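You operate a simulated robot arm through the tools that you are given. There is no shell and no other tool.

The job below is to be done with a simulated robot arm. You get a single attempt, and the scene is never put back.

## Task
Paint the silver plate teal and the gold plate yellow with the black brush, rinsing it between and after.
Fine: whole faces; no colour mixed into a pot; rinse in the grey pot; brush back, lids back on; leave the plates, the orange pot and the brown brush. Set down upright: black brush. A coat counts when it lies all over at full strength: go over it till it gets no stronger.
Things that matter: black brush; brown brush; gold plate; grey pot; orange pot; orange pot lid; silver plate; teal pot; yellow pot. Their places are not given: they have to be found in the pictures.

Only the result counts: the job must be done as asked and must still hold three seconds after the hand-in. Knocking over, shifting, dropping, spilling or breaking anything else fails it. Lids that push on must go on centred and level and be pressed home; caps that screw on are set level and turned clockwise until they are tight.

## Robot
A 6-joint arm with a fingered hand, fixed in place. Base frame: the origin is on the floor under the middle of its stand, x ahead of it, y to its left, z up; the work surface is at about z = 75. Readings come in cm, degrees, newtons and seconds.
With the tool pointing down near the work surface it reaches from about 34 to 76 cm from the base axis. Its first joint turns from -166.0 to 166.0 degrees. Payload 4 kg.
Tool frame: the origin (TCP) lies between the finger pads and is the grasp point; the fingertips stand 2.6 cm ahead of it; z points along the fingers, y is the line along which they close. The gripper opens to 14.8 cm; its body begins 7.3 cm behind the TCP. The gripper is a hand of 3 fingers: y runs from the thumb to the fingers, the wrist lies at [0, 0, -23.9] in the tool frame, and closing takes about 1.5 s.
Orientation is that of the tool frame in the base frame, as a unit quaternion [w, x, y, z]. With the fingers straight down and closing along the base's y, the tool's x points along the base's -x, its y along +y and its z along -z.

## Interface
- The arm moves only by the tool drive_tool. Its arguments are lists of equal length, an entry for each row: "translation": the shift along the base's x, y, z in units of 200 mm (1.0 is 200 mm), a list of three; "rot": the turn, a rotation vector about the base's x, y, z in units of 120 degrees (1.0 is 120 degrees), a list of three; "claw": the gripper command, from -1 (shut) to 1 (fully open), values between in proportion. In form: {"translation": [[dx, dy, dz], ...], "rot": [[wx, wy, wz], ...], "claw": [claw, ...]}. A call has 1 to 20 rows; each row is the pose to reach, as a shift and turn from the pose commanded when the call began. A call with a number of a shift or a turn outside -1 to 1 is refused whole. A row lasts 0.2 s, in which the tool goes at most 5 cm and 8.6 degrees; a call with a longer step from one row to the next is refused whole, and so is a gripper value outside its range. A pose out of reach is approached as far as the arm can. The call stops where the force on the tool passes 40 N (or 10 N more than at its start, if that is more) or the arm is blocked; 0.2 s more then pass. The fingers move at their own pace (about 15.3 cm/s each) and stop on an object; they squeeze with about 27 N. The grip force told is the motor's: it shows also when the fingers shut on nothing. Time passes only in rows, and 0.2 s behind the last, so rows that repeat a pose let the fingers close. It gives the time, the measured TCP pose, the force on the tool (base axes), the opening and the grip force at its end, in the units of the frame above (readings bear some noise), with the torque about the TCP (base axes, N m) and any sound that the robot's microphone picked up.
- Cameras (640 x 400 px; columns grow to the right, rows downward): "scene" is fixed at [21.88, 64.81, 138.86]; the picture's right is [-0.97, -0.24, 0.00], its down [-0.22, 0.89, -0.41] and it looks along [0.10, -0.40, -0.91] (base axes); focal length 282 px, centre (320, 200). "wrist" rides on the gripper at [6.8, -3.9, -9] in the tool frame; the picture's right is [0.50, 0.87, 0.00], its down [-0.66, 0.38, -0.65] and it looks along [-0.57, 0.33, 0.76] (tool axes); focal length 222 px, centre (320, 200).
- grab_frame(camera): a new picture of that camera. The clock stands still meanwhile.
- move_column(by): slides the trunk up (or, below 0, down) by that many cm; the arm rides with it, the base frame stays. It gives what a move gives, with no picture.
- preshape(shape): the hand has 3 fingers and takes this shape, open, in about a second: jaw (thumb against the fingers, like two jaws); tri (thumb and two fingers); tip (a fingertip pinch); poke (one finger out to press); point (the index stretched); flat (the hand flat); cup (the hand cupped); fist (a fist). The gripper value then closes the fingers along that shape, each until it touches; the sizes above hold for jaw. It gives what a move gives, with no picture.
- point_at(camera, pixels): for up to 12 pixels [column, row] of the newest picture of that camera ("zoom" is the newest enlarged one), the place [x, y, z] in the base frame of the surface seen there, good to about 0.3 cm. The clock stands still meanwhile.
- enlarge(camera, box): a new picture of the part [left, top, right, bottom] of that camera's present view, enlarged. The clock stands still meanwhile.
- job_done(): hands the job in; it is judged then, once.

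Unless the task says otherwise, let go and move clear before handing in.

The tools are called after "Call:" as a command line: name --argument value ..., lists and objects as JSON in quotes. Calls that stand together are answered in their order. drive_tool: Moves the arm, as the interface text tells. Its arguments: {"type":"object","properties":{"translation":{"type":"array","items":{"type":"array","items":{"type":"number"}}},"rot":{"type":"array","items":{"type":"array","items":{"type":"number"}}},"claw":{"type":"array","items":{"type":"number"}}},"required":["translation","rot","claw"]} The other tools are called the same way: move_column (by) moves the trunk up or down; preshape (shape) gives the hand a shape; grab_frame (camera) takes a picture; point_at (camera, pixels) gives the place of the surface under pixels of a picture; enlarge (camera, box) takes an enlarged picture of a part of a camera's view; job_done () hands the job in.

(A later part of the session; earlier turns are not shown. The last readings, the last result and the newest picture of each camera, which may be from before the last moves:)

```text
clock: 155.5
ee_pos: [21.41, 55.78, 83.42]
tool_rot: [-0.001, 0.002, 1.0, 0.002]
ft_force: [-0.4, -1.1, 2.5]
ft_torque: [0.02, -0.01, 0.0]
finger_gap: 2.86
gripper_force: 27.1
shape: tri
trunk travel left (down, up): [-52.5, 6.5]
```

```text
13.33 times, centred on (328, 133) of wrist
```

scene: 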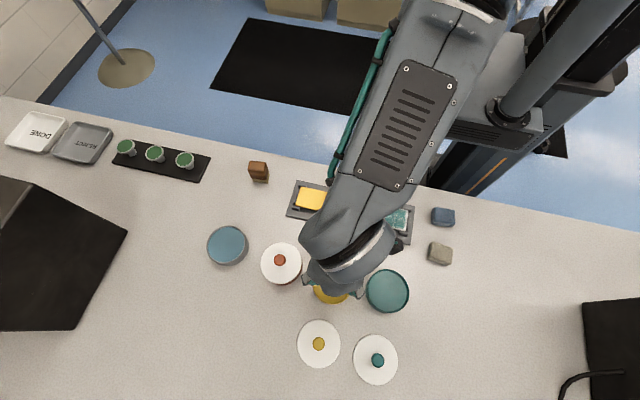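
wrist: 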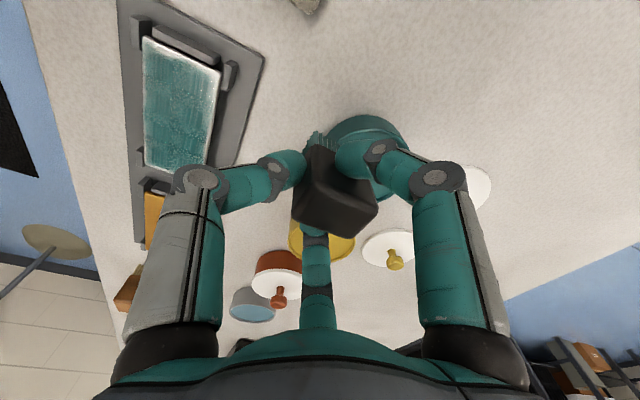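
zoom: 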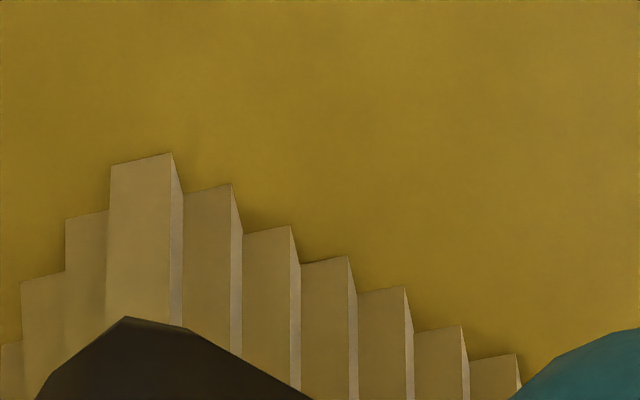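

Touching paint at 2.5 N. I hold briefly, then return to the plate for lanes again.

Call:
drive_tool --translation '[[0, 0, -0.003], [0, 0, -0.003], [0, 0, -0.003], [0, 0, -0.003]]' --rot '[[0, 0, 0], [0, 0, 0], [0, 0, 0], [0, 0, 0]]' --claw '[-1, -1, -1, -1]'

Call:
drive_tool --translation '[[0, 0, 0.05], [0, 0, 0.15], [0, 0, 0.25], [0, 0, 0.25], [0, -0.2, 0.25], [0, -0.4, 0.25], [0.15, -0.53, 0.25], [0.3, -0.66, 0.25], [0.45, -0.76, 0.25], [0.5975, -0.8125, 0.25], [0.5975, -0.8125, 0.12], [0.5975, -0.8125, 0.04], [0.5975, -0.8125, 0.0], [0.5975, -0.8125, -0.018], [0.5975, -0.8125, -0.025], [0.5975, -0.8125, -0.025]]' --rot '[[0, 0, 0], [0, 0, 0], [0, 0, 0], [0, 0, 0], [0, 0, 0], [0, 0, 0], [0, 0, 0], [0, 0, 0], [0, 0, 0], [0, 0, 0], [0, 0, 0], [0, 0, 0], [0, 0, 0], [0, 0, 0], [0, 0, 0], [0, 0, 0]]' --claw '[-1, -1, -1, -1, -1, -1, -1, -1, -1, -1, -1, -1, -1, -1, -1, -1]'

```text
clock: 156.5
ee_pos: [21.38, 55.83, 83.33]
tool_rot: [0.0, 0.0, 1.0, 0.003]
ft_force: [0.2, -1.1, 8.3]
ft_torque: [0.01, -0.01, -0.01]
finger_gap: 2.85
gripper_force: 27.1
shape: tri
trunk travel left (down, up): [-52.5, 6.5]
```

```text
clock: 159.9
ee_pos: [33.37, 39.48, 82.71]
tool_rot: [0.0, 0.001, 1.0, 0.003]
ft_force: [0.0, -1.1, 9.0]
ft_torque: [-0.02, 0.01, -0.03]
finger_gap: 2.89
gripper_force: 26.6
shape: tri
trunk travel left (down, up): [-52.5, 6.5]
```

Contact at 9 N at the +x/+y end. I stroke the three lanes in turn, hopping between them.

Call:
drive_tool --translation '[[-0.03, 0, 0], [-0.065, 0, 0], [-0.1, 0, 0], [-0.135, 0, 0], [-0.17, 0, 0], [-0.205, 0, 0], [-0.24, 0, 0.001], [-0.275, 0, 0.001], [-0.31, 0, 0.001], [-0.345, 0, 0.001], [-0.38, 0, 0.002], [-0.415, 0, 0.002], [-0.45, 0, 0.002], [-0.475, 0, 0.002]]' --rot '[[0, 0, 0], [0, 0, 0], [0, 0, 0], [0, 0, 0], [0, 0, 0], [0, 0, 0], [0, 0, 0], [0, 0, 0], [0, 0, 0], [0, 0, 0], [0, 0, 0], [0, 0, 0], [0, 0, 0], [0, 0, 0]]' --claw '[-1, -1, -1, -1, -1, -1, -1, -1, -1, -1, -1, -1, -1, -1]'

Call:
drive_tool --translation '[[0, 0, 0.02], [0, -0.1, 0.02], [0, -0.15, 0.02], [0, -0.15, 0], [0.03, -0.15, 0], [0.065, -0.15, 0], [0.1, -0.15, 0], [0.135, -0.15, 0], [0.17, -0.15, 0], [0.205, -0.15, 0], [0.24, -0.15, -0.001], [0.275, -0.15, -0.001], [0.31, -0.15, -0.001], [0.345, -0.15, -0.001], [0.38, -0.15, -0.002], [0.415, -0.15, -0.002], [0.45, -0.15, -0.002], [0.475, -0.15, -0.002]]' --rot '[[0, 0, 0], [0, 0, 0], [0, 0, 0], [0, 0, 0], [0, 0, 0], [0, 0, 0], [0, 0, 0], [0, 0, 0], [0, 0, 0], [0, 0, 0], [0, 0, 0], [0, 0, 0], [0, 0, 0], [0, 0, 0], [0, 0, 0], [0, 0, 0], [0, 0, 0], [0, 0, 0]]' --claw '[-1, -1, -1, -1, -1, -1, -1, -1, -1, -1, -1, -1, -1, -1, -1, -1, -1, -1]'

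Call:
drive_tool --translation '[[0, 0, 0.02], [0, 0.075, 0.02], [0, 0.075, 0], [-0.03, 0.075, 0], [-0.065, 0.075, 0], [-0.1, 0.075, 0], [-0.135, 0.075, 0], [-0.17, 0.075, 0], [-0.205, 0.075, 0], [-0.24, 0.075, 0.001], [-0.275, 0.075, 0.001], [-0.31, 0.075, 0.001], [-0.345, 0.075, 0.001], [-0.38, 0.075, 0.002], [-0.415, 0.075, 0.002], [-0.45, 0.075, 0.002], [-0.475, 0.075, 0.002]]' --rot '[[0, 0, 0], [0, 0, 0], [0, 0, 0], [0, 0, 0], [0, 0, 0], [0, 0, 0], [0, 0, 0], [0, 0, 0], [0, 0, 0], [0, 0, 0], [0, 0, 0], [0, 0, 0], [0, 0, 0], [0, 0, 0], [0, 0, 0], [0, 0, 0], [0, 0, 0]]' --claw '[-1, -1, -1, -1, -1, -1, -1, -1, -1, -1, -1, -1, -1, -1, -1, -1, -1]'

Call:
drive_tool --translation '[[0, 0, 0.05], [0, 0, 0.22], [0, 0.15, 0.22], [0, 0.35, 0.22], [-0.015, 0.575, 0.22], [-0.015, 0.575, 0.22]]' --rot '[[0, 0, 0], [0, 0, 0], [0, 0, 0], [0, 0, 0], [0, 0, 0], [0, 0, 0]]' --claw '[-1, -1, -1, -1, -1, -1]'

Call:
enlarge --camera "wrist" --box '[120, 25, 250, 185]'

```text
clock: 162.9
ee_pos: [23.82, 39.55, 82.88]
tool_rot: [-0.001, 0.001, 1.0, 0.003]
ft_force: [0.2, -0.5, 5.0]
ft_torque: [0.03, -0.06, 0.02]
finger_gap: 2.87
gripper_force: 27.5
shape: tri
trunk travel left (down, up): [-52.5, 6.5]
```

```text
clock: 166.7
ee_pos: [33.32, 36.59, 82.86]
tool_rot: [0.0, 0.001, 1.0, 0.002]
ft_force: [-2.0, 0.4, 8.3]
ft_torque: [0.05, 0.09, -0.01]
finger_gap: 2.87
gripper_force: 27.0
shape: tri
trunk travel left (down, up): [-52.5, 6.5]
```

```text
clock: 170.3
ee_pos: [23.97, 38.07, 82.79]
tool_rot: [-0.001, 0.0, 1.0, 0.001]
ft_force: [2.2, 0.2, 2.5]
ft_torque: [0.07, -0.05, -0.05]
finger_gap: 2.87
gripper_force: 26.9
shape: tri
trunk travel left (down, up): [-52.5, 6.5]
```

```text
clock: 171.7
ee_pos: [23.68, 49.68, 87.36]
tool_rot: [0.0, 0.0, 1.0, 0.002]
ft_force: [0.1, 0.0, -1.1]
ft_torque: [-0.01, 0.02, 0.01]
finger_gap: 2.84
gripper_force: 26.5
shape: tri
trunk travel left (down, up): [-52.5, 6.5]
```

```text
2.50 times, centred on (185, 105) of wrist
```

zoom: 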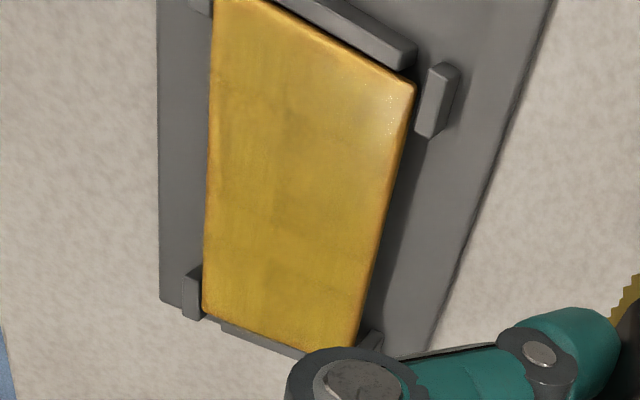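

Colour looks even and unchanged from the reference. To judge the whole face I move along the free lane toward the grey pot, hover short of it, and take a clear scene picture.

Call:
drive_tool --translation '[[0, -0.1, 0.05], [0, -0.185, 0.1], [0.2, -0.185, 0.1], [0.4, -0.185, 0.1], [0.6, -0.185, 0.1], [0.8, -0.185, 0.1], [1.0, -0.185, 0.1]]' --rot '[[0, 0, 0], [0, 0, 0], [0, 0, 0], [0, 0, 0], [0, 0, 0], [0, 0, 0], [0, 0, 0]]' --claw '[-1, -1, -1, -1, -1, -1, -1]'

Call:
enlarge --camera "scene" --box '[292, 178, 350, 222]'

Call:
enlarge --camera "scene" --box '[280, 160, 440, 260]'

```text
clock: 173.3
ee_pos: [43.58, 45.74, 89.21]
tool_rot: [0.0, 0.0, 1.0, 0.003]
ft_force: [-0.2, -0.3, -0.5]
ft_torque: [0.01, 0.01, -0.01]
finger_gap: 2.82
gripper_force: 27.1
shape: tri
trunk travel left (down, up): [-52.5, 6.5]
```

```text
9.09 times, centred on (321, 200) of scene
```

zoom: 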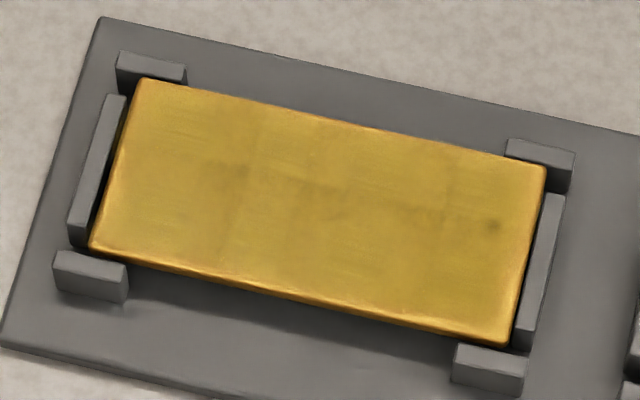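

```text
4.00 times, centred on (360, 210) of scene
```

zoom: 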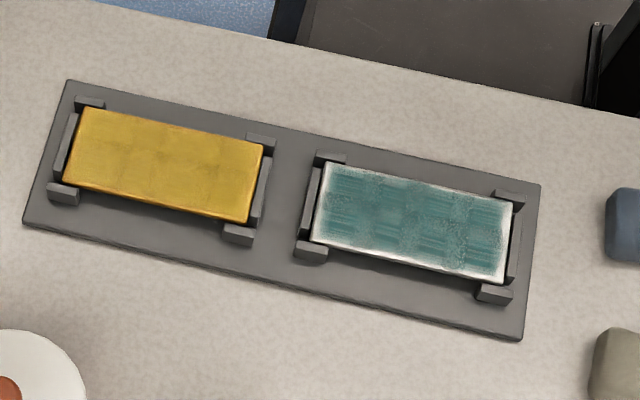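

The gold face is evenly yellow and unchanged between the two loads. Now I rinse: over to the grey pot and down to the water.

Call:
drive_tool --translation '[[0.06, 0.15, 0], [0.12, 0.38, 0], [0.12, 0.38, -0.1], [0.12, 0.38, -0.2], [0.12, 0.38, -0.26], [0.12, 0.38, -0.28], [0.12, 0.38, -0.288], [0.12, 0.38, -0.288]]' --rot '[[0, 0, 0], [0, 0, 0], [0, 0, 0], [0, 0, 0], [0, 0, 0], [0, 0, 0], [0, 0, 0], [0, 0, 0]]' --claw '[-1, -1, -1, -1, -1, -1, -1, -1]'

Call:
enlarge --camera "wrist" --box '[250, 50, 400, 240]'

```text
clock: 175.1
ee_pos: [46.04, 53.64, 83.5]
tool_rot: [-0.001, 0.001, 1.0, 0.003]
ft_force: [0.2, 0.2, -0.2]
ft_torque: [0.0, -0.03, 0.03]
finger_gap: 2.81
gripper_force: 26.8
shape: tri
trunk travel left (down, up): [-52.5, 6.5]
```

```text
2.11 times, centred on (325, 145) of wrist
```

zoom: 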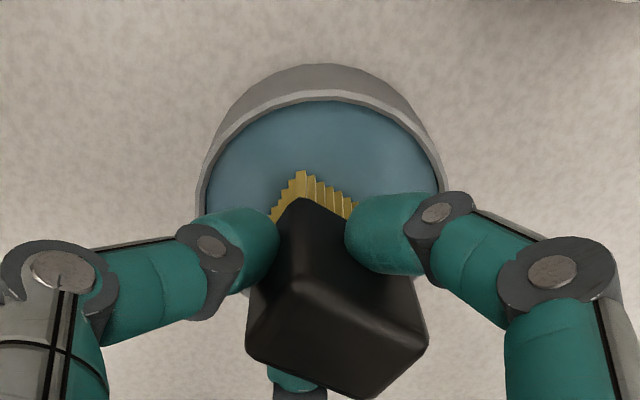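

Still yellow at (310,190), not touching yet. I lower another ~1.5 mm.

Call:
drive_tool --translation '[[0, 0, -0.005], [0, 0, -0.009], [0, 0, -0.009], [0, 0, -0.009]]' --rot '[[0, 0, 0], [0, 0, 0], [0, 0, 0], [0, 0, 0]]' --claw '[-1, -1, -1, -1]'

Call:
enlarge --camera "wrist" --box '[250, 50, 400, 240]'

```text
clock: 176.1
ee_pos: [46.03, 53.56, 83.35]
tool_rot: [0.0, 0.001, 1.0, 0.002]
ft_force: [0.8, -0.9, 3.5]
ft_torque: [0.08, 0.0, -0.02]
finger_gap: 2.83
gripper_force: 26.7
shape: tri
trunk travel left (down, up): [-52.5, 6.5]
```

```text
2.11 times, centred on (325, 145) of wrist
```

zoom: 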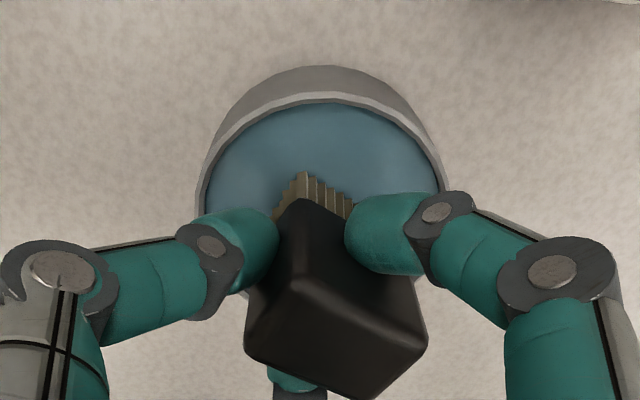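

Rinsed at contact: bristles are tan again. I swish lightly, then lift and check.

Call:
drive_tool --translation '[[0.02, 0, 0.001], [0.0, 0, 0.001], [-0.02, 0, 0.001], [0.0, 0, 0.001], [0.02, 0, 0.001], [0.0, 0, 0.001], [-0.02, 0, 0.001], [0.0, 0, 0.001], [0, 0, 0.05], [0, 0, 0.15], [0, 0, 0.3], [0, 0, 0.3], [0, 0, 0.3]]' --rot '[[0, 0, 0], [0, 0, 0], [0, 0, 0], [0, 0, 0], [0, 0, 0], [0, 0, 0], [0, 0, 0], [0, 0, 0], [0, 0, 0], [0, 0, 0], [0, 0, 0], [0, 0, 0], [0, 0, 0]]' --claw '[-1, -1, -1, -1, -1, -1, -1, -1, -1, -1, -1, -1, -1]'

Call:
enlarge --camera "wrist" --box '[250, 50, 400, 240]'

Call:
point_at --camera "zoom" --pixels '[[302, 285], [424, 338], [372, 395], [250, 345], [338, 335], [302, 205], [302, 178], [350, 205]]'

```text
clock: 178.9
ee_pos: [45.95, 53.38, 89.36]
tool_rot: [0.0, -0.001, 1.0, 0.002]
ft_force: [0.5, -0.4, -1.3]
ft_torque: [-0.03, -0.01, -0.02]
finger_gap: 2.82
gripper_force: 27.2
shape: tri
trunk travel left (down, up): [-52.5, 6.5]
```

```text
2.11 times, centred on (325, 145) of wrist
```

zoom: 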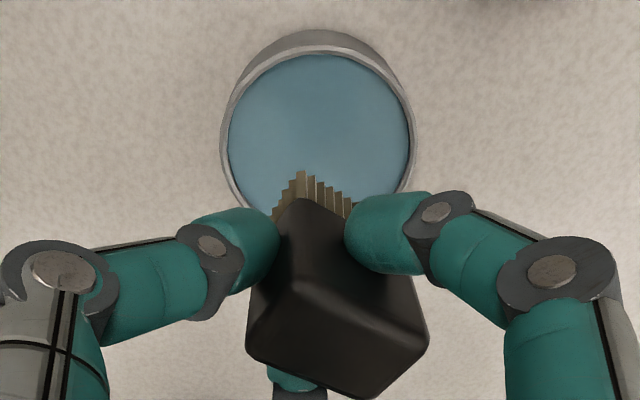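

```text
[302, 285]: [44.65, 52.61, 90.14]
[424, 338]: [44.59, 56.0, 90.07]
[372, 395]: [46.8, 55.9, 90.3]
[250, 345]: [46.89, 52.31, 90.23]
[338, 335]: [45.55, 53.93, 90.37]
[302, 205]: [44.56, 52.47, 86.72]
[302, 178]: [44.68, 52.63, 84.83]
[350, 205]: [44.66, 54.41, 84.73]
```

The clean brush sits (−0.2,+0.7) from the TCP. I take it home: turn +9.5° and lower it over (53.28,43.33).

Call:
drive_tool --translation '[[0.1, -0.13, 0], [0.2, -0.27, 0], [0.3, -0.41, 0], [0.382, -0.534, 0.0], [0.382, -0.534, -0.15], [0.382, -0.534, -0.3], [0.382, -0.534, -0.38], [0.382, -0.534, -0.42], [0.382, -0.534, -0.425], [0.382, -0.534, -0.425]]' --rot '[[0, 0, 0.02], [0, 0, 0.04], [0, 0, 0.06], [0, 0, 0.079], [0, 0, 0.079], [0, 0, 0.079], [0, 0, 0.079], [0, 0, 0.079], [0, 0, 0.079], [0, 0, 0.079]]' --claw '[-1, -1, -1, -1, -1, -1, -1, -1, -1, -1]'

Call:
drive_tool --translation '[[0, 0, -0.005], [0, 0, -0.01], [0, 0, -0.01]]' --rot '[[0, 0, 0], [0, 0, 0], [0, 0, 0]]' --claw '[-1, -1, -1]'

```text
clock: 181.1
ee_pos: [53.58, 42.86, 80.8]
tool_rot: [-0.001, -0.082, 0.997, 0.003]
ft_force: [0.5, 0.8, -0.5]
ft_torque: [-0.01, 0.01, -0.03]
finger_gap: 2.78
gripper_force: 26.8
shape: tri
trunk travel left (down, up): [-52.5, 6.5]
```

```text
clock: 181.9
ee_pos: [53.66, 42.83, 80.53]
tool_rot: [-0.001, -0.082, 0.997, 0.003]
ft_force: [0.1, -0.2, -0.3]
ft_torque: [0.01, 0.01, 0.0]
finger_gap: 2.79
gripper_force: 27.0
shape: tri
trunk travel left (down, up): [-52.5, 6.5]
```

Call:
drive_tool --translation '[[0, 0, -0.004], [0, 0, -0.007], [0, 0, -0.007]]' --rot '[[0, 0, 0], [0, 0, 0], [0, 0, 0]]' --claw '[-1, -1, -1]'

```text
clock: 182.7
ee_pos: [53.68, 42.79, 80.47]
tool_rot: [-0.001, -0.082, 0.997, 0.003]
ft_force: [-0.1, 0.7, -0.9]
ft_torque: [0.03, 0.03, 0.01]
finger_gap: 2.78
gripper_force: 26.8
shape: tri
trunk travel left (down, up): [-52.5, 6.5]
```

Still no contact at 80.47; a little lower.

Call:
drive_tool --translation '[[0, 0, -0.004], [0, 0, -0.007], [0, 0, -0.007]]' --rot '[[0, 0, 0], [0, 0, 0], [0, 0, 0]]' --claw '[-1, -1, -1]'

```text
clock: 183.5
ee_pos: [53.64, 42.76, 80.32]
tool_rot: [-0.001, -0.082, 0.997, 0.002]
ft_force: [0.4, -0.2, 0.0]
ft_torque: [0.0, 0.01, 0.0]
finger_gap: 2.8
gripper_force: 27.4
shape: tri
trunk travel left (down, up): [-52.5, 6.5]
```

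Call:
drive_tool --translation '[[0, 0, -0.004], [0, 0, -0.006], [0, 0, -0.006]]' --rot '[[0, 0, 0], [0, 0, 0], [0, 0, 0]]' --claw '[-1, -1, -1]'

```text
clock: 184.3
ee_pos: [53.61, 42.81, 80.29]
tool_rot: [0.0, -0.082, 0.997, 0.003]
ft_force: [0.2, -0.5, 3.0]
ft_torque: [0.09, 0.0, 0.0]
finger_gap: 2.81
gripper_force: 27.2
shape: tri
trunk travel left (down, up): [-52.5, 6.5]
```

Contact at 3 N. I open the hand gradually and check the brush.

Call:
drive_tool --translation '[[0, 0, 0], [0, 0, 0], [0, 0, 0], [0, 0, 0], [0, 0, 0], [0, 0, 0], [0, 0, 0]]' --rot '[[0, 0, 0], [0, 0, 0], [0, 0, 0], [0, 0, 0], [0, 0, 0], [0, 0, 0], [0, 0, 0]]' --claw '[-0.6, -0.5, -0.4, -0.25, -0.1, 0.1, 0.1]'

Call:
enlarge --camera "wrist" --box '[250, 50, 400, 240]'

Call:
enlarge --camera "scene" --box '[170, 150, 250, 230]'

```text
clock: 185.9
ee_pos: [53.64, 42.9, 80.29]
tool_rot: [-0.001, -0.082, 0.997, 0.002]
ft_force: [0.4, 0.3, -0.6]
ft_torque: [0.0, -0.04, -0.02]
finger_gap: 8.07
gripper_force: 0.0
shape: tri
trunk travel left (down, up): [-52.5, 6.5]
```

```text
2.11 times, centred on (325, 145) of wrist
```

zoom: 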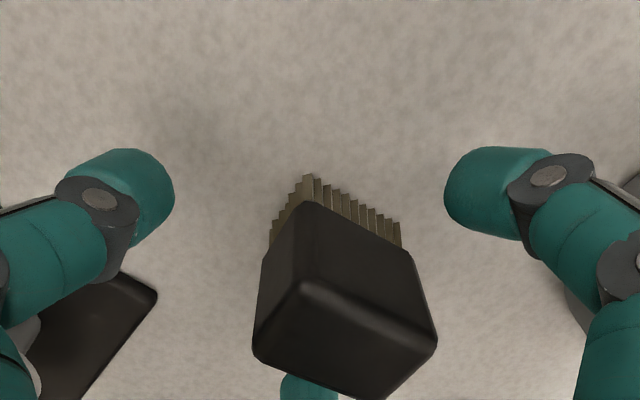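

```text
5.00 times, centred on (210, 190) of scene
```

zoom: 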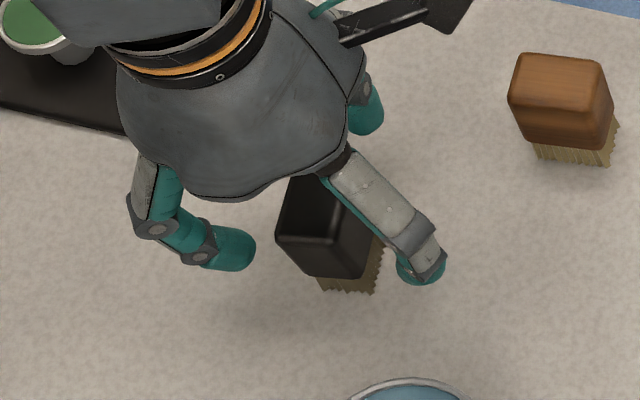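

Brush stands upright at home. I lift straight up and move toward the lids, checking the picture.

Call:
drive_tool --translation '[[0, 0, 0.1], [0, 0, 0.25], [0, 0, 0.45], [0, 0, 0.6]]' --rot '[[0, 0, 0], [0, 0, 0], [0, 0, 0], [0, 0, 0]]' --claw '[0.1, 0.1, 0.1, 0.1]'

Call:
drive_tool --translation '[[-0.2, 0.1, 0], [-0.4, 0.2, 0], [-0.6, 0.3, 0], [-0.8, 0.4, 0], [-1.0, 0.5, 0]]' --rot '[[0, 0, -0.016], [0, 0, -0.032], [0, 0, -0.048], [0, 0, -0.064], [0, 0, -0.079]]' --claw '[0.1, 0.1, 0.1, 0.1, 0.1]'

Call:
grab_frame --camera "scene"

Call:
grab_frame --camera "wrist"

Call:
enlarge --camera "scene" --box '[194, 175, 234, 215]'

```text
clock: 186.9
ee_pos: [53.45, 42.71, 92.18]
tool_rot: [-0.001, -0.082, 0.997, 0.002]
ft_force: [1.1, -0.2, -0.3]
ft_torque: [0.03, -0.02, -0.02]
finger_gap: 8.1
gripper_force: 0.0
shape: tri
trunk travel left (down, up): [-52.5, 6.5]
```

```text
clock: 188.1
ee_pos: [33.6, 52.65, 92.3]
tool_rot: [0.0, 0.001, 1.0, 0.002]
ft_force: [0.5, -0.2, 0.6]
ft_torque: [0.02, 0.03, 0.0]
finger_gap: 8.07
gripper_force: 0.0
shape: tri
trunk travel left (down, up): [-52.5, 6.5]
```

```text
taken
```

scene: 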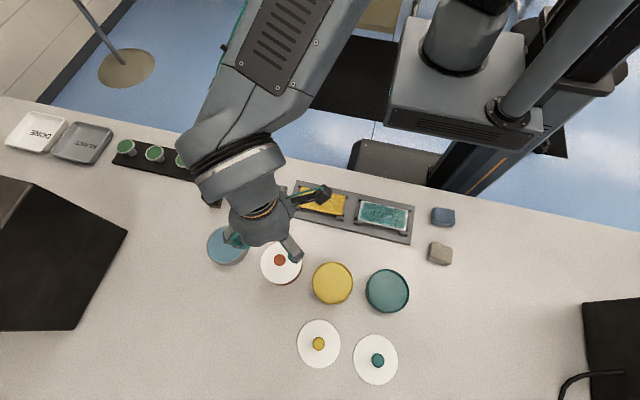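

```text
taken
```

wrist: 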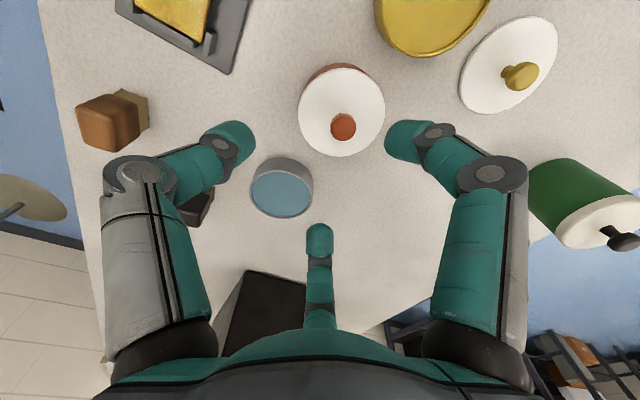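

```text
10.00 times, centred on (214, 195) of scene
```

zoom: 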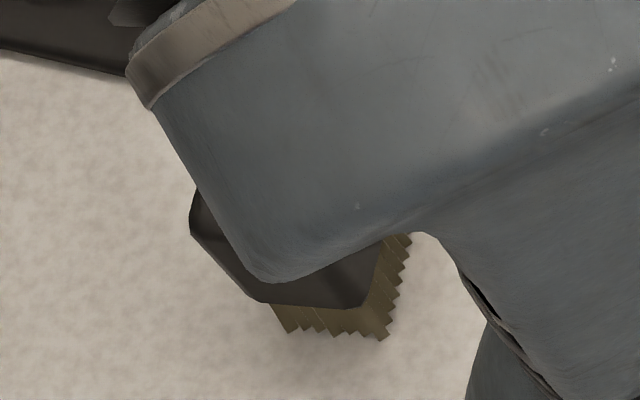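

The brush is back at home. I zoom on the yellow lid's knob at wrist (520,77) for its shape.

Call:
enlarge --camera "wrist" --box '[450, 10, 570, 120]'

Call:
point_at --camera "wrist" --pixels '[[520, 72], [522, 80], [509, 78], [533, 70], [490, 80], [540, 40], [500, 105], [555, 25]]'

```text
3.64 times, centred on (510, 65) of wrist
```

zoom: 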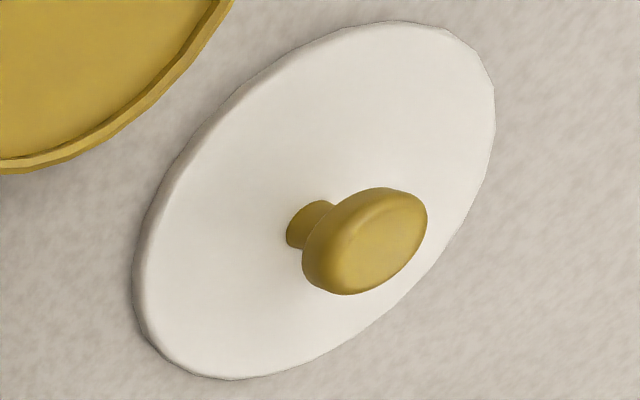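

```text
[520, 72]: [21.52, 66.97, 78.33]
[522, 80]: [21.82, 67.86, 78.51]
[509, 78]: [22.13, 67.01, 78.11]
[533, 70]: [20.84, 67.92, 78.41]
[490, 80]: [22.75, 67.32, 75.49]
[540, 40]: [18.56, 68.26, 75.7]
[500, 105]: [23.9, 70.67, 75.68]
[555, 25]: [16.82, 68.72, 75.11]
```

The knob is a mushroom, cap about 2.4 cm wide, top 78.4. I move over the yellow lid with a narrower opening and refine the centre.

Call:
drive_tool --translation '[[-0.13, 0.15, 0], [-0.26, 0.3, 0], [-0.39, 0.45, 0], [-0.52, 0.6, 0], [-0.6125, 0.76, 0], [-0.6125, 0.76, -0.15], [-0.6125, 0.76, -0.3]]' --rot '[[0, 0, 0], [0, 0, 0], [0, 0, 0], [0, 0, 0], [0, 0, 0], [0, 0, 0], [0, 0, 0]]' --claw '[-0.2, -0.2, -0.2, -0.2, -0.2, -0.2, -0.2]'

Call:
grab_frame --camera "wrist"

Call:
enlarge --camera "wrist" --box '[240, 60, 400, 220]'

```text
clock: 189.7
ee_pos: [21.35, 67.9, 86.22]
tool_rot: [-0.001, 0.001, 1.0, 0.003]
ft_force: [0.2, 0.3, 0.0]
ft_torque: [0.01, 0.06, -0.01]
finger_gap: 5.96
gripper_force: 0.1
shape: tri
trunk travel left (down, up): [-52.5, 6.5]
```

```text
taken
```

wrist: 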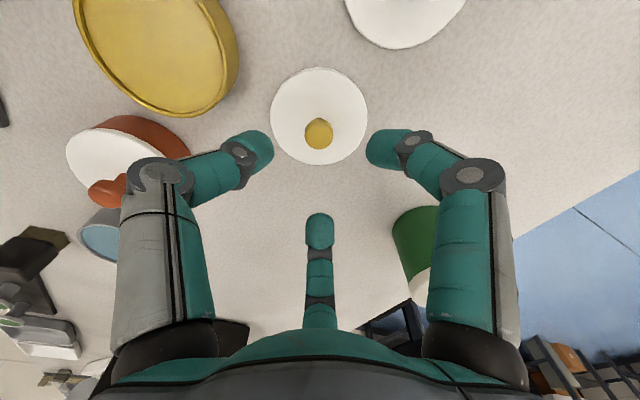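

```text
2.50 times, centred on (320, 140) of wrist
```

zoom: 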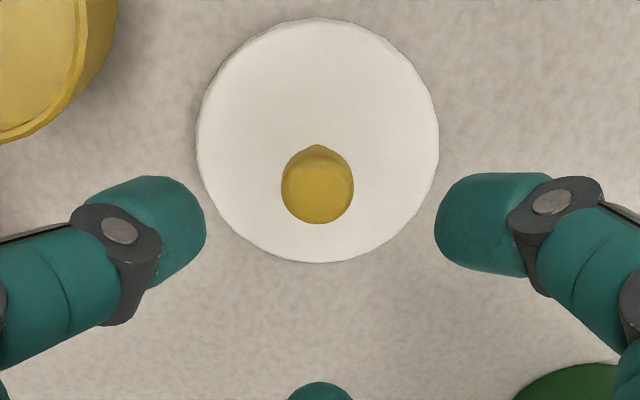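

Call:
point_at --camera "zoom" --pixels '[[318, 188], [284, 188], [351, 188], [318, 155], [318, 220], [202, 140], [434, 140], [318, 24], [318, 258]]'

```text
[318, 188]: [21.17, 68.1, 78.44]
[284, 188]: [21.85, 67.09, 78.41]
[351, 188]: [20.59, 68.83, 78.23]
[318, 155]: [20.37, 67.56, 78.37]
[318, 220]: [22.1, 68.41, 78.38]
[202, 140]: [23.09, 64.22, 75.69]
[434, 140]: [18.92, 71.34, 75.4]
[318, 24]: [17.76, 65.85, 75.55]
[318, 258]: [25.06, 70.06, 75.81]
```

Knob centre is (21.22,67.97). I descend to TCP z ≈ 78.6 around it.

Call:
drive_tool --translation '[[-0.006, 0.002, -0.1], [-0.006, 0.002, -0.22], [-0.006, 0.002, -0.32], [-0.006, 0.002, -0.365], [-0.006, 0.002, -0.38], [-0.006, 0.002, -0.38]]' --rot '[[0, 0, 0], [0, 0, 0], [0, 0, 0], [0, 0, 0], [0, 0, 0], [0, 0, 0]]' --claw '[-0.2, -0.2, -0.2, -0.2, -0.2, -0.2]'

Call:
enlarge --camera "wrist" --box '[240, 60, 400, 220]'

Call:
enlarge --camera "scene" --box '[270, 290, 370, 390]'

```text
clock: 191.1
ee_pos: [21.3, 68.07, 78.69]
tool_rot: [-0.001, 0.0, 1.0, 0.002]
ft_force: [0.0, 0.3, -0.3]
ft_torque: [-0.01, 0.03, 0.04]
finger_gap: 5.94
gripper_force: 0.0
shape: tri
trunk travel left (down, up): [-52.5, 6.5]
```

```text
2.50 times, centred on (320, 140) of wrist
```

zoom: 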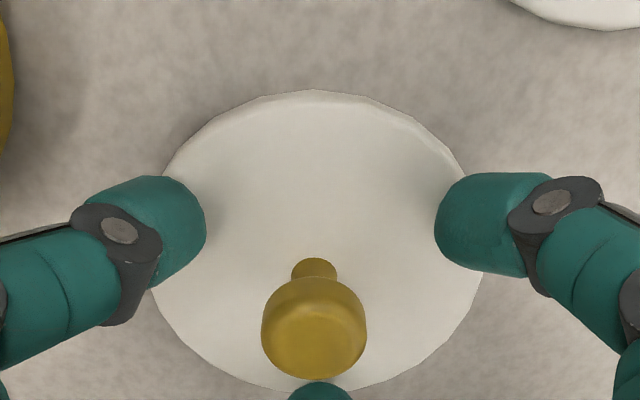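

```text
4.00 times, centred on (320, 340) of scene
```

zoom: 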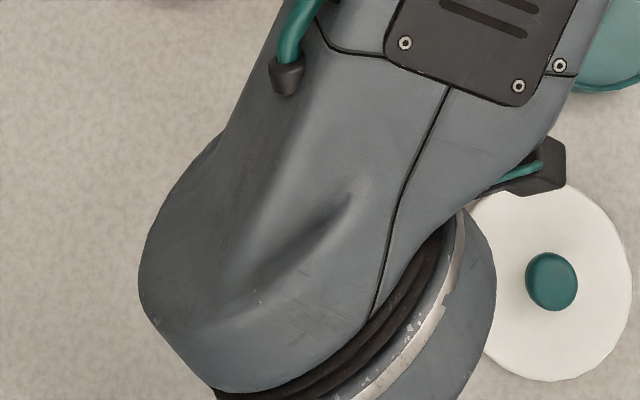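

The knob is central among the fingers. I close in steps to grip.

Call:
drive_tool --translation '[[0, 0, 0], [0, 0, 0], [0, 0, 0], [0, 0, 0], [0, 0, 0], [0, 0, 0], [0, 0, 0], [0, 0, 0]]' --rot '[[0, 0, 0], [0, 0, 0], [0, 0, 0], [0, 0, 0], [0, 0, 0], [0, 0, 0], [0, 0, 0], [0, 0, 0]]' --claw '[-0.4, -0.5, -0.6, -0.7, -0.8, -0.9, -1, -1]'

Call:
enlarge --camera "wrist" --box '[240, 60, 400, 220]'

```text
clock: 192.9
ee_pos: [21.31, 68.08, 78.62]
tool_rot: [0.0, 0.001, 1.0, 0.002]
ft_force: [0.1, 0.0, 0.0]
ft_torque: [0.0, 0.03, -0.01]
finger_gap: 1.01
gripper_force: 26.8
shape: tri
trunk travel left (down, up): [-52.5, 6.5]
```

```text
2.50 times, centred on (320, 140) of wrist
```

zoom: 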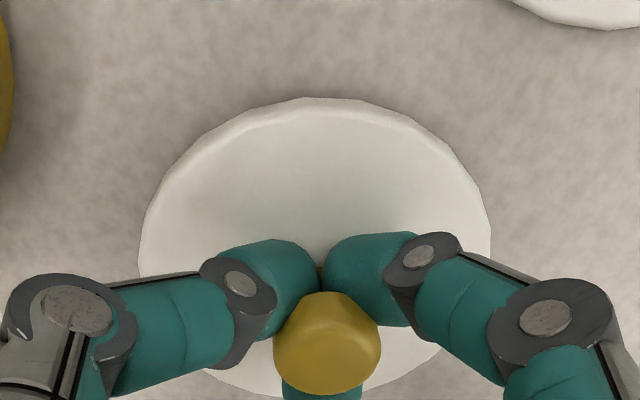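

The fingers have closed under the cap on the stem (gap 1.0) — a secure hold. I lift slowly and check that the lid hangs level.

Call:
drive_tool --translation '[[0, 0, 0.03], [0, 0, 0.1], [0, 0, 0.2], [0, 0, 0.3], [0, 0, 0.35]]' --rot '[[0, 0, 0], [0, 0, 0], [0, 0, 0], [0, 0, 0], [0, 0, 0]]' --claw '[-1, -1, -1, -1, -1]'

Call:
grab_frame --camera "wrist"

Call:
enlarge --camera "wrist" --box '[220, 80, 420, 240]'

```text
clock: 194.1
ee_pos: [21.24, 68.01, 85.51]
tool_rot: [-0.001, 0.002, 1.0, 0.002]
ft_force: [-0.1, 0.6, -0.4]
ft_torque: [-0.02, 0.01, -0.01]
finger_gap: 1.05
gripper_force: 27.0
shape: tri
trunk travel left (down, up): [-52.5, 6.5]
```

```text
taken
```

wrist: 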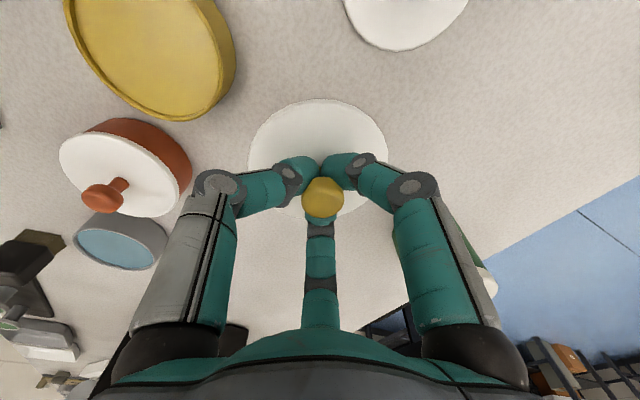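

```text
2.50 times, centred on (320, 160) of wrist
```

zoom: 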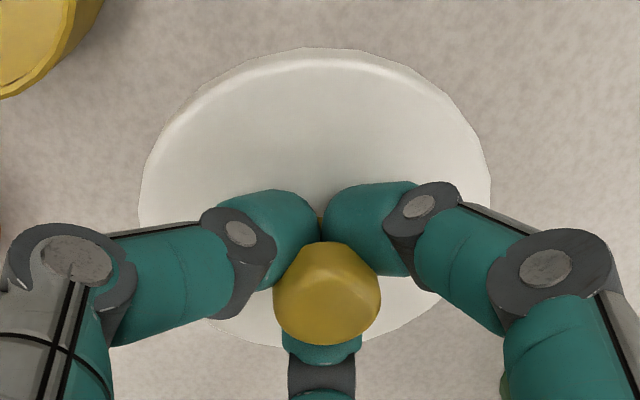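

The lid came up with the hand. I check its level and centre from points on its edge and knob.

Call:
point_at --camera "zoom" --pixels '[[325, 60], [155, 170], [475, 170], [200, 100], [430, 100], [320, 130], [230, 335], [400, 330], [325, 290], [290, 300], [365, 300]]'

```text
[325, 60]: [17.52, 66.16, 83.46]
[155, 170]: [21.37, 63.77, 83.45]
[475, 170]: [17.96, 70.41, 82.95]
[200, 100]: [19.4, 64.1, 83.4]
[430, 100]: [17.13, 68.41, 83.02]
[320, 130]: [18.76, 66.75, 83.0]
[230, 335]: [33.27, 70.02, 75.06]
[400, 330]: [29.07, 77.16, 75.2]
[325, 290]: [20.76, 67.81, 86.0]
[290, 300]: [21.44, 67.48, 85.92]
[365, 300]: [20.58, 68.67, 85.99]
```

The lid hangs nearly level, its centre within 1 mm of the TCP. Now I re-measure the yellow pot's rim before placing.

Call:
grab_frame --camera "scene"

Call:
point_at --camera "wrist" --pixels '[[90, 50], [150, 105], [190, 117], [222, 60], [215, 20], [150, 50], [225, 90]]'

```text
taken
```

scene: 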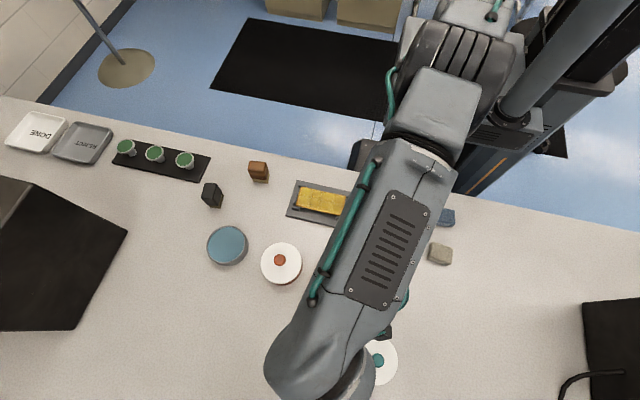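

```text
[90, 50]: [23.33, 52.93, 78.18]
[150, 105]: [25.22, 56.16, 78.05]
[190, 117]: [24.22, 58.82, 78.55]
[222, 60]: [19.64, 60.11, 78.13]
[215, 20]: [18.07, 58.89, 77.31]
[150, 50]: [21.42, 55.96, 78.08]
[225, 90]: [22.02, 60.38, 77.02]
```

The arm hides the pots from the scene camera, so I zoom the wrist view on the yellow rim.

Call:
enlarge --camera "wrist" --box '[55, 0, 245, 125]'

```text
3.20 times, centred on (150, 62) of wrist
```

zoom: 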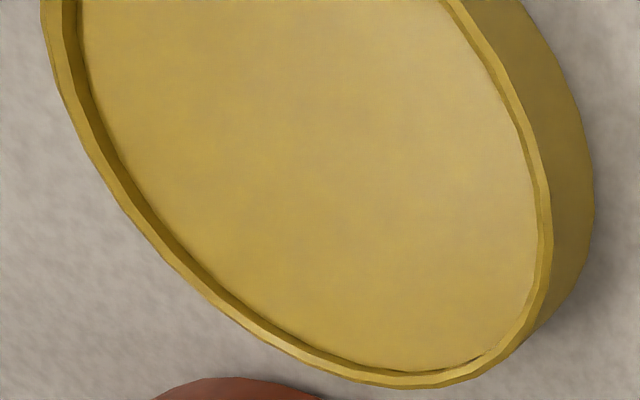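

Call:
point_at --camera "zoom" --pixels '[[55, 60], [85, 130], [135, 210], [195, 275], [270, 335], [350, 373], [420, 383], [490, 360], [540, 290], [545, 220], [520, 120], [480, 45]]'

```text
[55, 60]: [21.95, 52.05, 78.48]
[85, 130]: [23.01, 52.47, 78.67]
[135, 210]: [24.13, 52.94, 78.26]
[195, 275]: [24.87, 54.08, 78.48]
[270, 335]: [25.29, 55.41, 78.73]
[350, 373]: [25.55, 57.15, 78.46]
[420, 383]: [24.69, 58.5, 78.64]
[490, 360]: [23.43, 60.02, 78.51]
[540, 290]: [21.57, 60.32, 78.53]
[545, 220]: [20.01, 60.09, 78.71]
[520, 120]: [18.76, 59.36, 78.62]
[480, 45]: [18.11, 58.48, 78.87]
```

Rim fits a circle centred (21.4,56.2), top 78.6. I carry the lid over it and lower to just above the rim.

Call:
drive_tool --translation '[[0.001, -0.15, 0.02], [0.003, -0.35, 0.02], [0.0055, -0.52, 0.02], [0.0055, -0.5865, 0.02], [0.0055, -0.5865, -0.05], [0.0055, -0.5865, -0.12], [0.0055, -0.5865, -0.165], [0.0055, -0.5865, -0.18], [0.0055, -0.5865, -0.18]]' --rot '[[0, 0, 0], [0, 0, 0], [0, 0, 0], [0, 0, 0], [0, 0, 0], [0, 0, 0], [0, 0, 0], [0, 0, 0], [0, 0, 0]]' --claw '[-1, -1, -1, -1, -1, -1, -1, -1, -1]'

Call:
enlarge --camera "wrist" --box '[220, 80, 420, 240]'

Call:
enlarge --camera "scene" --box '[280, 240, 400, 320]'

```text
clock: 196.1
ee_pos: [21.33, 56.29, 82.0]
tool_rot: [-0.001, 0.0, 1.0, 0.003]
ft_force: [-0.2, -0.1, -0.7]
ft_torque: [0.0, 0.0, 0.03]
finger_gap: 1.01
gripper_force: 26.8
shape: tri
trunk travel left (down, up): [-52.5, 6.5]
```

```text
2.50 times, centred on (320, 160) of wrist
```

zoom: 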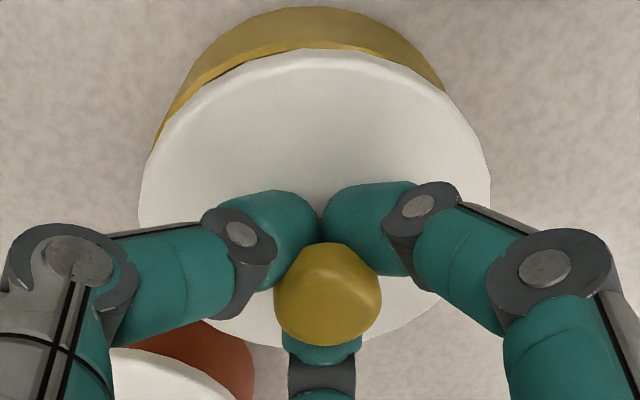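

```text
5.00 times, centred on (340, 280) of scene
```

zoom: 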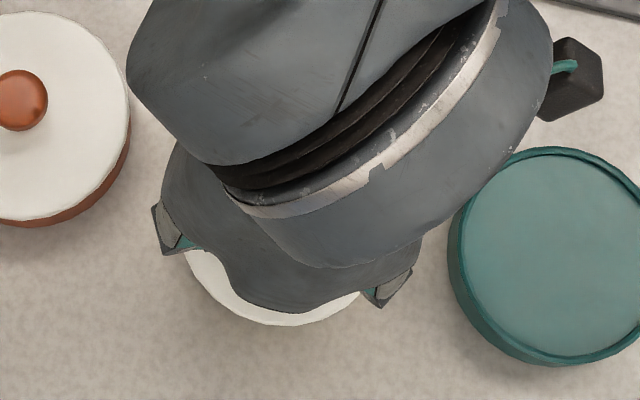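

The lid is just above the rim and lined up. I lower in 1 mm steps until it touches.

Call:
drive_tool --translation '[[0, 0, -0.005], [0, 0, -0.01], [0, 0, -0.015], [0, 0, -0.015]]' --rot '[[0, 0, 0], [0, 0, 0], [0, 0, 0], [0, 0, 0]]' --claw '[-1, -1, -1, -1]'

Call:
drive_tool --translation '[[0, 0, -0.005], [0, 0, -0.008], [0, 0, -0.008]]' --rot '[[0, 0, 0], [0, 0, 0], [0, 0, 0]]' --claw '[-1, -1, -1]'

```text
clock: 197.1
ee_pos: [21.21, 56.28, 81.77]
tool_rot: [-0.001, 0.0, 1.0, 0.003]
ft_force: [-0.1, 0.3, 4.4]
ft_torque: [0.18, -0.07, 0.0]
finger_gap: 1.04
gripper_force: 26.6
shape: tri
trunk travel left (down, up): [-52.5, 6.5]
```

```text
clock: 197.9
ee_pos: [21.24, 56.28, 81.56]
tool_rot: [-0.001, 0.001, 1.0, 0.003]
ft_force: [0.0, -5.3, 11.3]
ft_torque: [0.18, -0.04, -0.04]
finger_gap: 1.06
gripper_force: 26.6
shape: tri
trunk travel left (down, up): [-52.5, 6.5]
heard: snap
```

A snap was heard at 11 N — the lid has gone home. I press a touch more to be sure, then open the hand.

Call:
drive_tool --translation '[[0, 0, -0.004], [0, 0, -0.008], [0, 0, -0.008]]' --rot '[[0, 0, 0], [0, 0, 0], [0, 0, 0]]' --claw '[-1, -1, -1]'

```text
clock: 198.7
ee_pos: [21.23, 56.23, 81.51]
tool_rot: [0.001, 0.001, 1.0, 0.003]
ft_force: [-0.7, -7.0, 19.2]
ft_torque: [0.12, -0.04, -0.05]
finger_gap: 1.12
gripper_force: 27.1
shape: tri
trunk travel left (down, up): [-52.5, 6.5]
```

Call:
drive_tool --translation '[[0, 0, 0.006], [0, 0, 0.008], [0, 0, 0.008], [0, 0, 0.01], [0, 0, 0.012]]' --rot '[[0, 0, 0], [0, 0, 0], [0, 0, 0], [0, 0, 0], [0, 0, 0]]' --claw '[-1, -0.9, -0.8, -0.75, -0.7]'

Call:
enlarge --camera "wrist" --box '[220, 80, 420, 240]'

```text
clock: 199.9
ee_pos: [21.4, 56.22, 81.63]
tool_rot: [-0.001, 0.0, 1.0, 0.002]
ft_force: [0.6, 0.8, 5.8]
ft_torque: [-0.02, -0.04, -0.02]
finger_gap: 2.16
gripper_force: 0.1
shape: tri
trunk travel left (down, up): [-52.5, 6.5]
```

```text
2.50 times, centred on (320, 160) of wrist
```

zoom: 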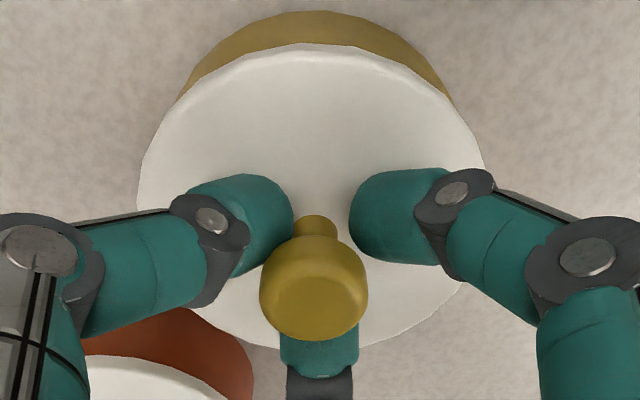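

The fingers are freeing the knob; tips lightly touch the lid. I open further while rising.

Call:
drive_tool --translation '[[0, 0, 0.01], [0, 0, 0.02], [0, 0, 0.03], [0, 0, 0.04], [0, 0, 0.1], [0, 0, 0.25], [0, 0, 0.4]]' --rot '[[0, 0, 0], [0, 0, 0], [0, 0, 0], [0, 0, 0], [0, 0, 0], [0, 0, 0], [0, 0, 0]]' --claw '[-0.6, -0.5, -0.4, -0.2, -0.2, -0.2, -0.2]'

Call:
enlarge --camera "wrist" --box '[220, 20, 420, 180]'

```text
clock: 201.5
ee_pos: [21.23, 56.39, 89.67]
tool_rot: [-0.001, 0.001, 1.0, 0.002]
ft_force: [0.3, 0.2, 1.1]
ft_torque: [0.0, -0.01, -0.03]
finger_gap: 5.84
gripper_force: 0.1
shape: tri
trunk travel left (down, up): [-52.5, 6.5]
```

```text
2.50 times, centred on (320, 100) of wrist
```

zoom: 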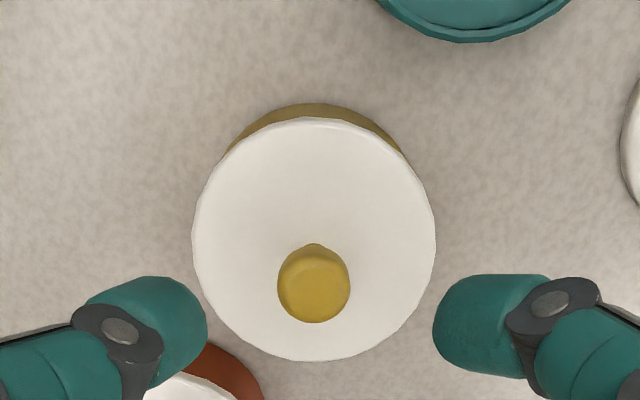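

Call:
point_at --camera "zoom" --pixels '[[198, 240], [430, 240], [314, 125], [314, 352], [230, 160], [400, 160], [240, 330], [390, 330], [314, 285], [314, 200]]'

```text
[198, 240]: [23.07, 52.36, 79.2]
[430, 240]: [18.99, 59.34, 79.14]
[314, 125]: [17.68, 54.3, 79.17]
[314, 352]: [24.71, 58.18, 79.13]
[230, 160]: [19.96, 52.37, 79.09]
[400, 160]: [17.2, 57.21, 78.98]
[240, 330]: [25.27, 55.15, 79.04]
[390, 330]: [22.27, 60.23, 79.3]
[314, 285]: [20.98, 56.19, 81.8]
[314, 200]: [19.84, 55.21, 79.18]
```

The yellow lid sits level at z 79.1 like the orange one, centred. Next the teal lid: I move above it and measure lid and pot.

Call:
drive_tool --translation '[[-0.14, 0.14, 0], [-0.28, 0.28, 0], [-0.42, 0.42, 0], [-0.57, 0.58, 0], [-0.57, 0.58, -0.1], [-0.57, 0.58, -0.17], [-0.57, 0.58, -0.17]]' --rot '[[0, 0, 0], [0, 0, 0], [0, 0, 0], [0, 0, 0], [0, 0, 0], [0, 0, 0], [0, 0, 0]]' --claw '[-0.2, -0.2, -0.2, -0.2, -0.2, -0.2, -0.2]'

Call:
grab_frame --camera "wrist"

Call:
enlarge --camera "wrist" --box '[240, 60, 400, 220]'

```text
clock: 203.1
ee_pos: [9.89, 67.85, 86.33]
tool_rot: [-0.001, 0.001, 1.0, 0.003]
ft_force: [0.2, 0.4, -0.2]
ft_torque: [-0.03, -0.01, -0.01]
finger_gap: 5.88
gripper_force: 0.1
shape: tri
trunk travel left (down, up): [-52.5, 6.5]
```

```text
taken
```

wrist: 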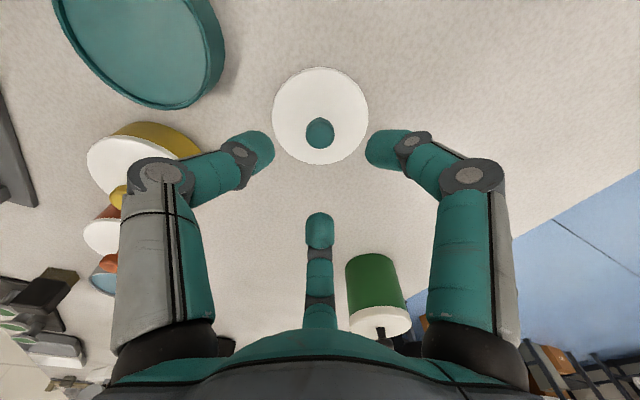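

```text
2.50 times, centred on (320, 140) of wrist
```

zoom: 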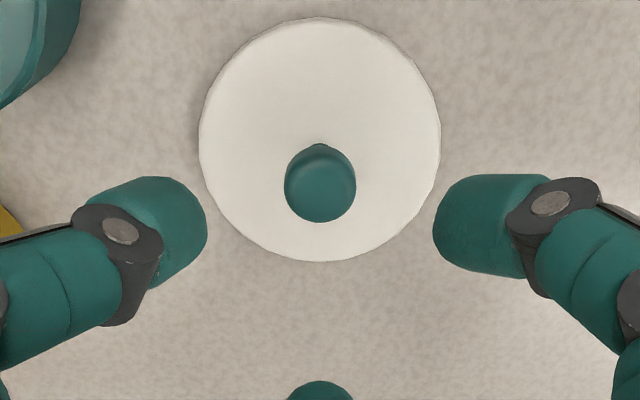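

Call:
point_at --camera "zoom" --pixels '[[320, 187], [287, 187], [353, 187], [320, 153], [320, 219], [205, 138], [436, 138], [320, 22], [320, 257]]'

Call:
enlarge --camera "wrist" --box '[45, 0, 235, 125]'

```text
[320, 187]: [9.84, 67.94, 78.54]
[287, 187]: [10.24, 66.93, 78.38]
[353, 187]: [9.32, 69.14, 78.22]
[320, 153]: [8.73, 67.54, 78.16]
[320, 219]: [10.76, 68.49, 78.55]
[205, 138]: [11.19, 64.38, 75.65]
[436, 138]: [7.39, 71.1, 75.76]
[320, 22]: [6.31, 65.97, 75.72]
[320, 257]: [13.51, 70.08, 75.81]
```

```text
3.20 times, centred on (140, 62) of wrist
```

zoom: 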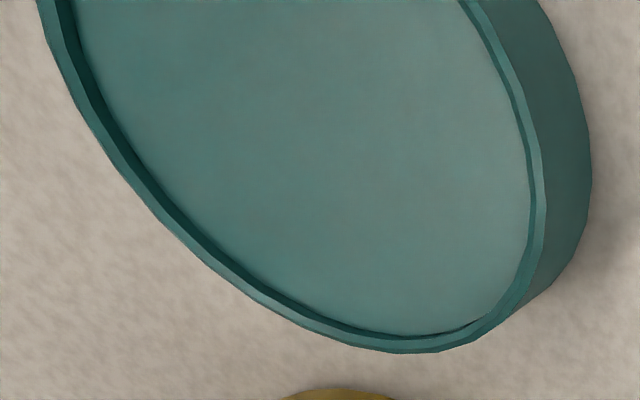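

Call:
point_at --camera "zoom" --pixels '[[50, 40], [80, 110], [130, 180], [190, 245], [260, 297], [330, 332], [400, 346], [470, 333], [515, 290], [537, 200], [520, 110], [480, 25]]'

```text
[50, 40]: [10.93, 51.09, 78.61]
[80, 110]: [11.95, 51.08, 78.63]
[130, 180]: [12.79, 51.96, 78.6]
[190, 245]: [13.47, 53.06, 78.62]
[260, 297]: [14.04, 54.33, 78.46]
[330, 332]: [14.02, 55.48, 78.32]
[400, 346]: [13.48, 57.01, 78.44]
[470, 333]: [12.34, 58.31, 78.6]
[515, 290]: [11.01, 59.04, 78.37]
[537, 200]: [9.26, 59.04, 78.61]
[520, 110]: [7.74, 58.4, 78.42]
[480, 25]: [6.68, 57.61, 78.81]
```

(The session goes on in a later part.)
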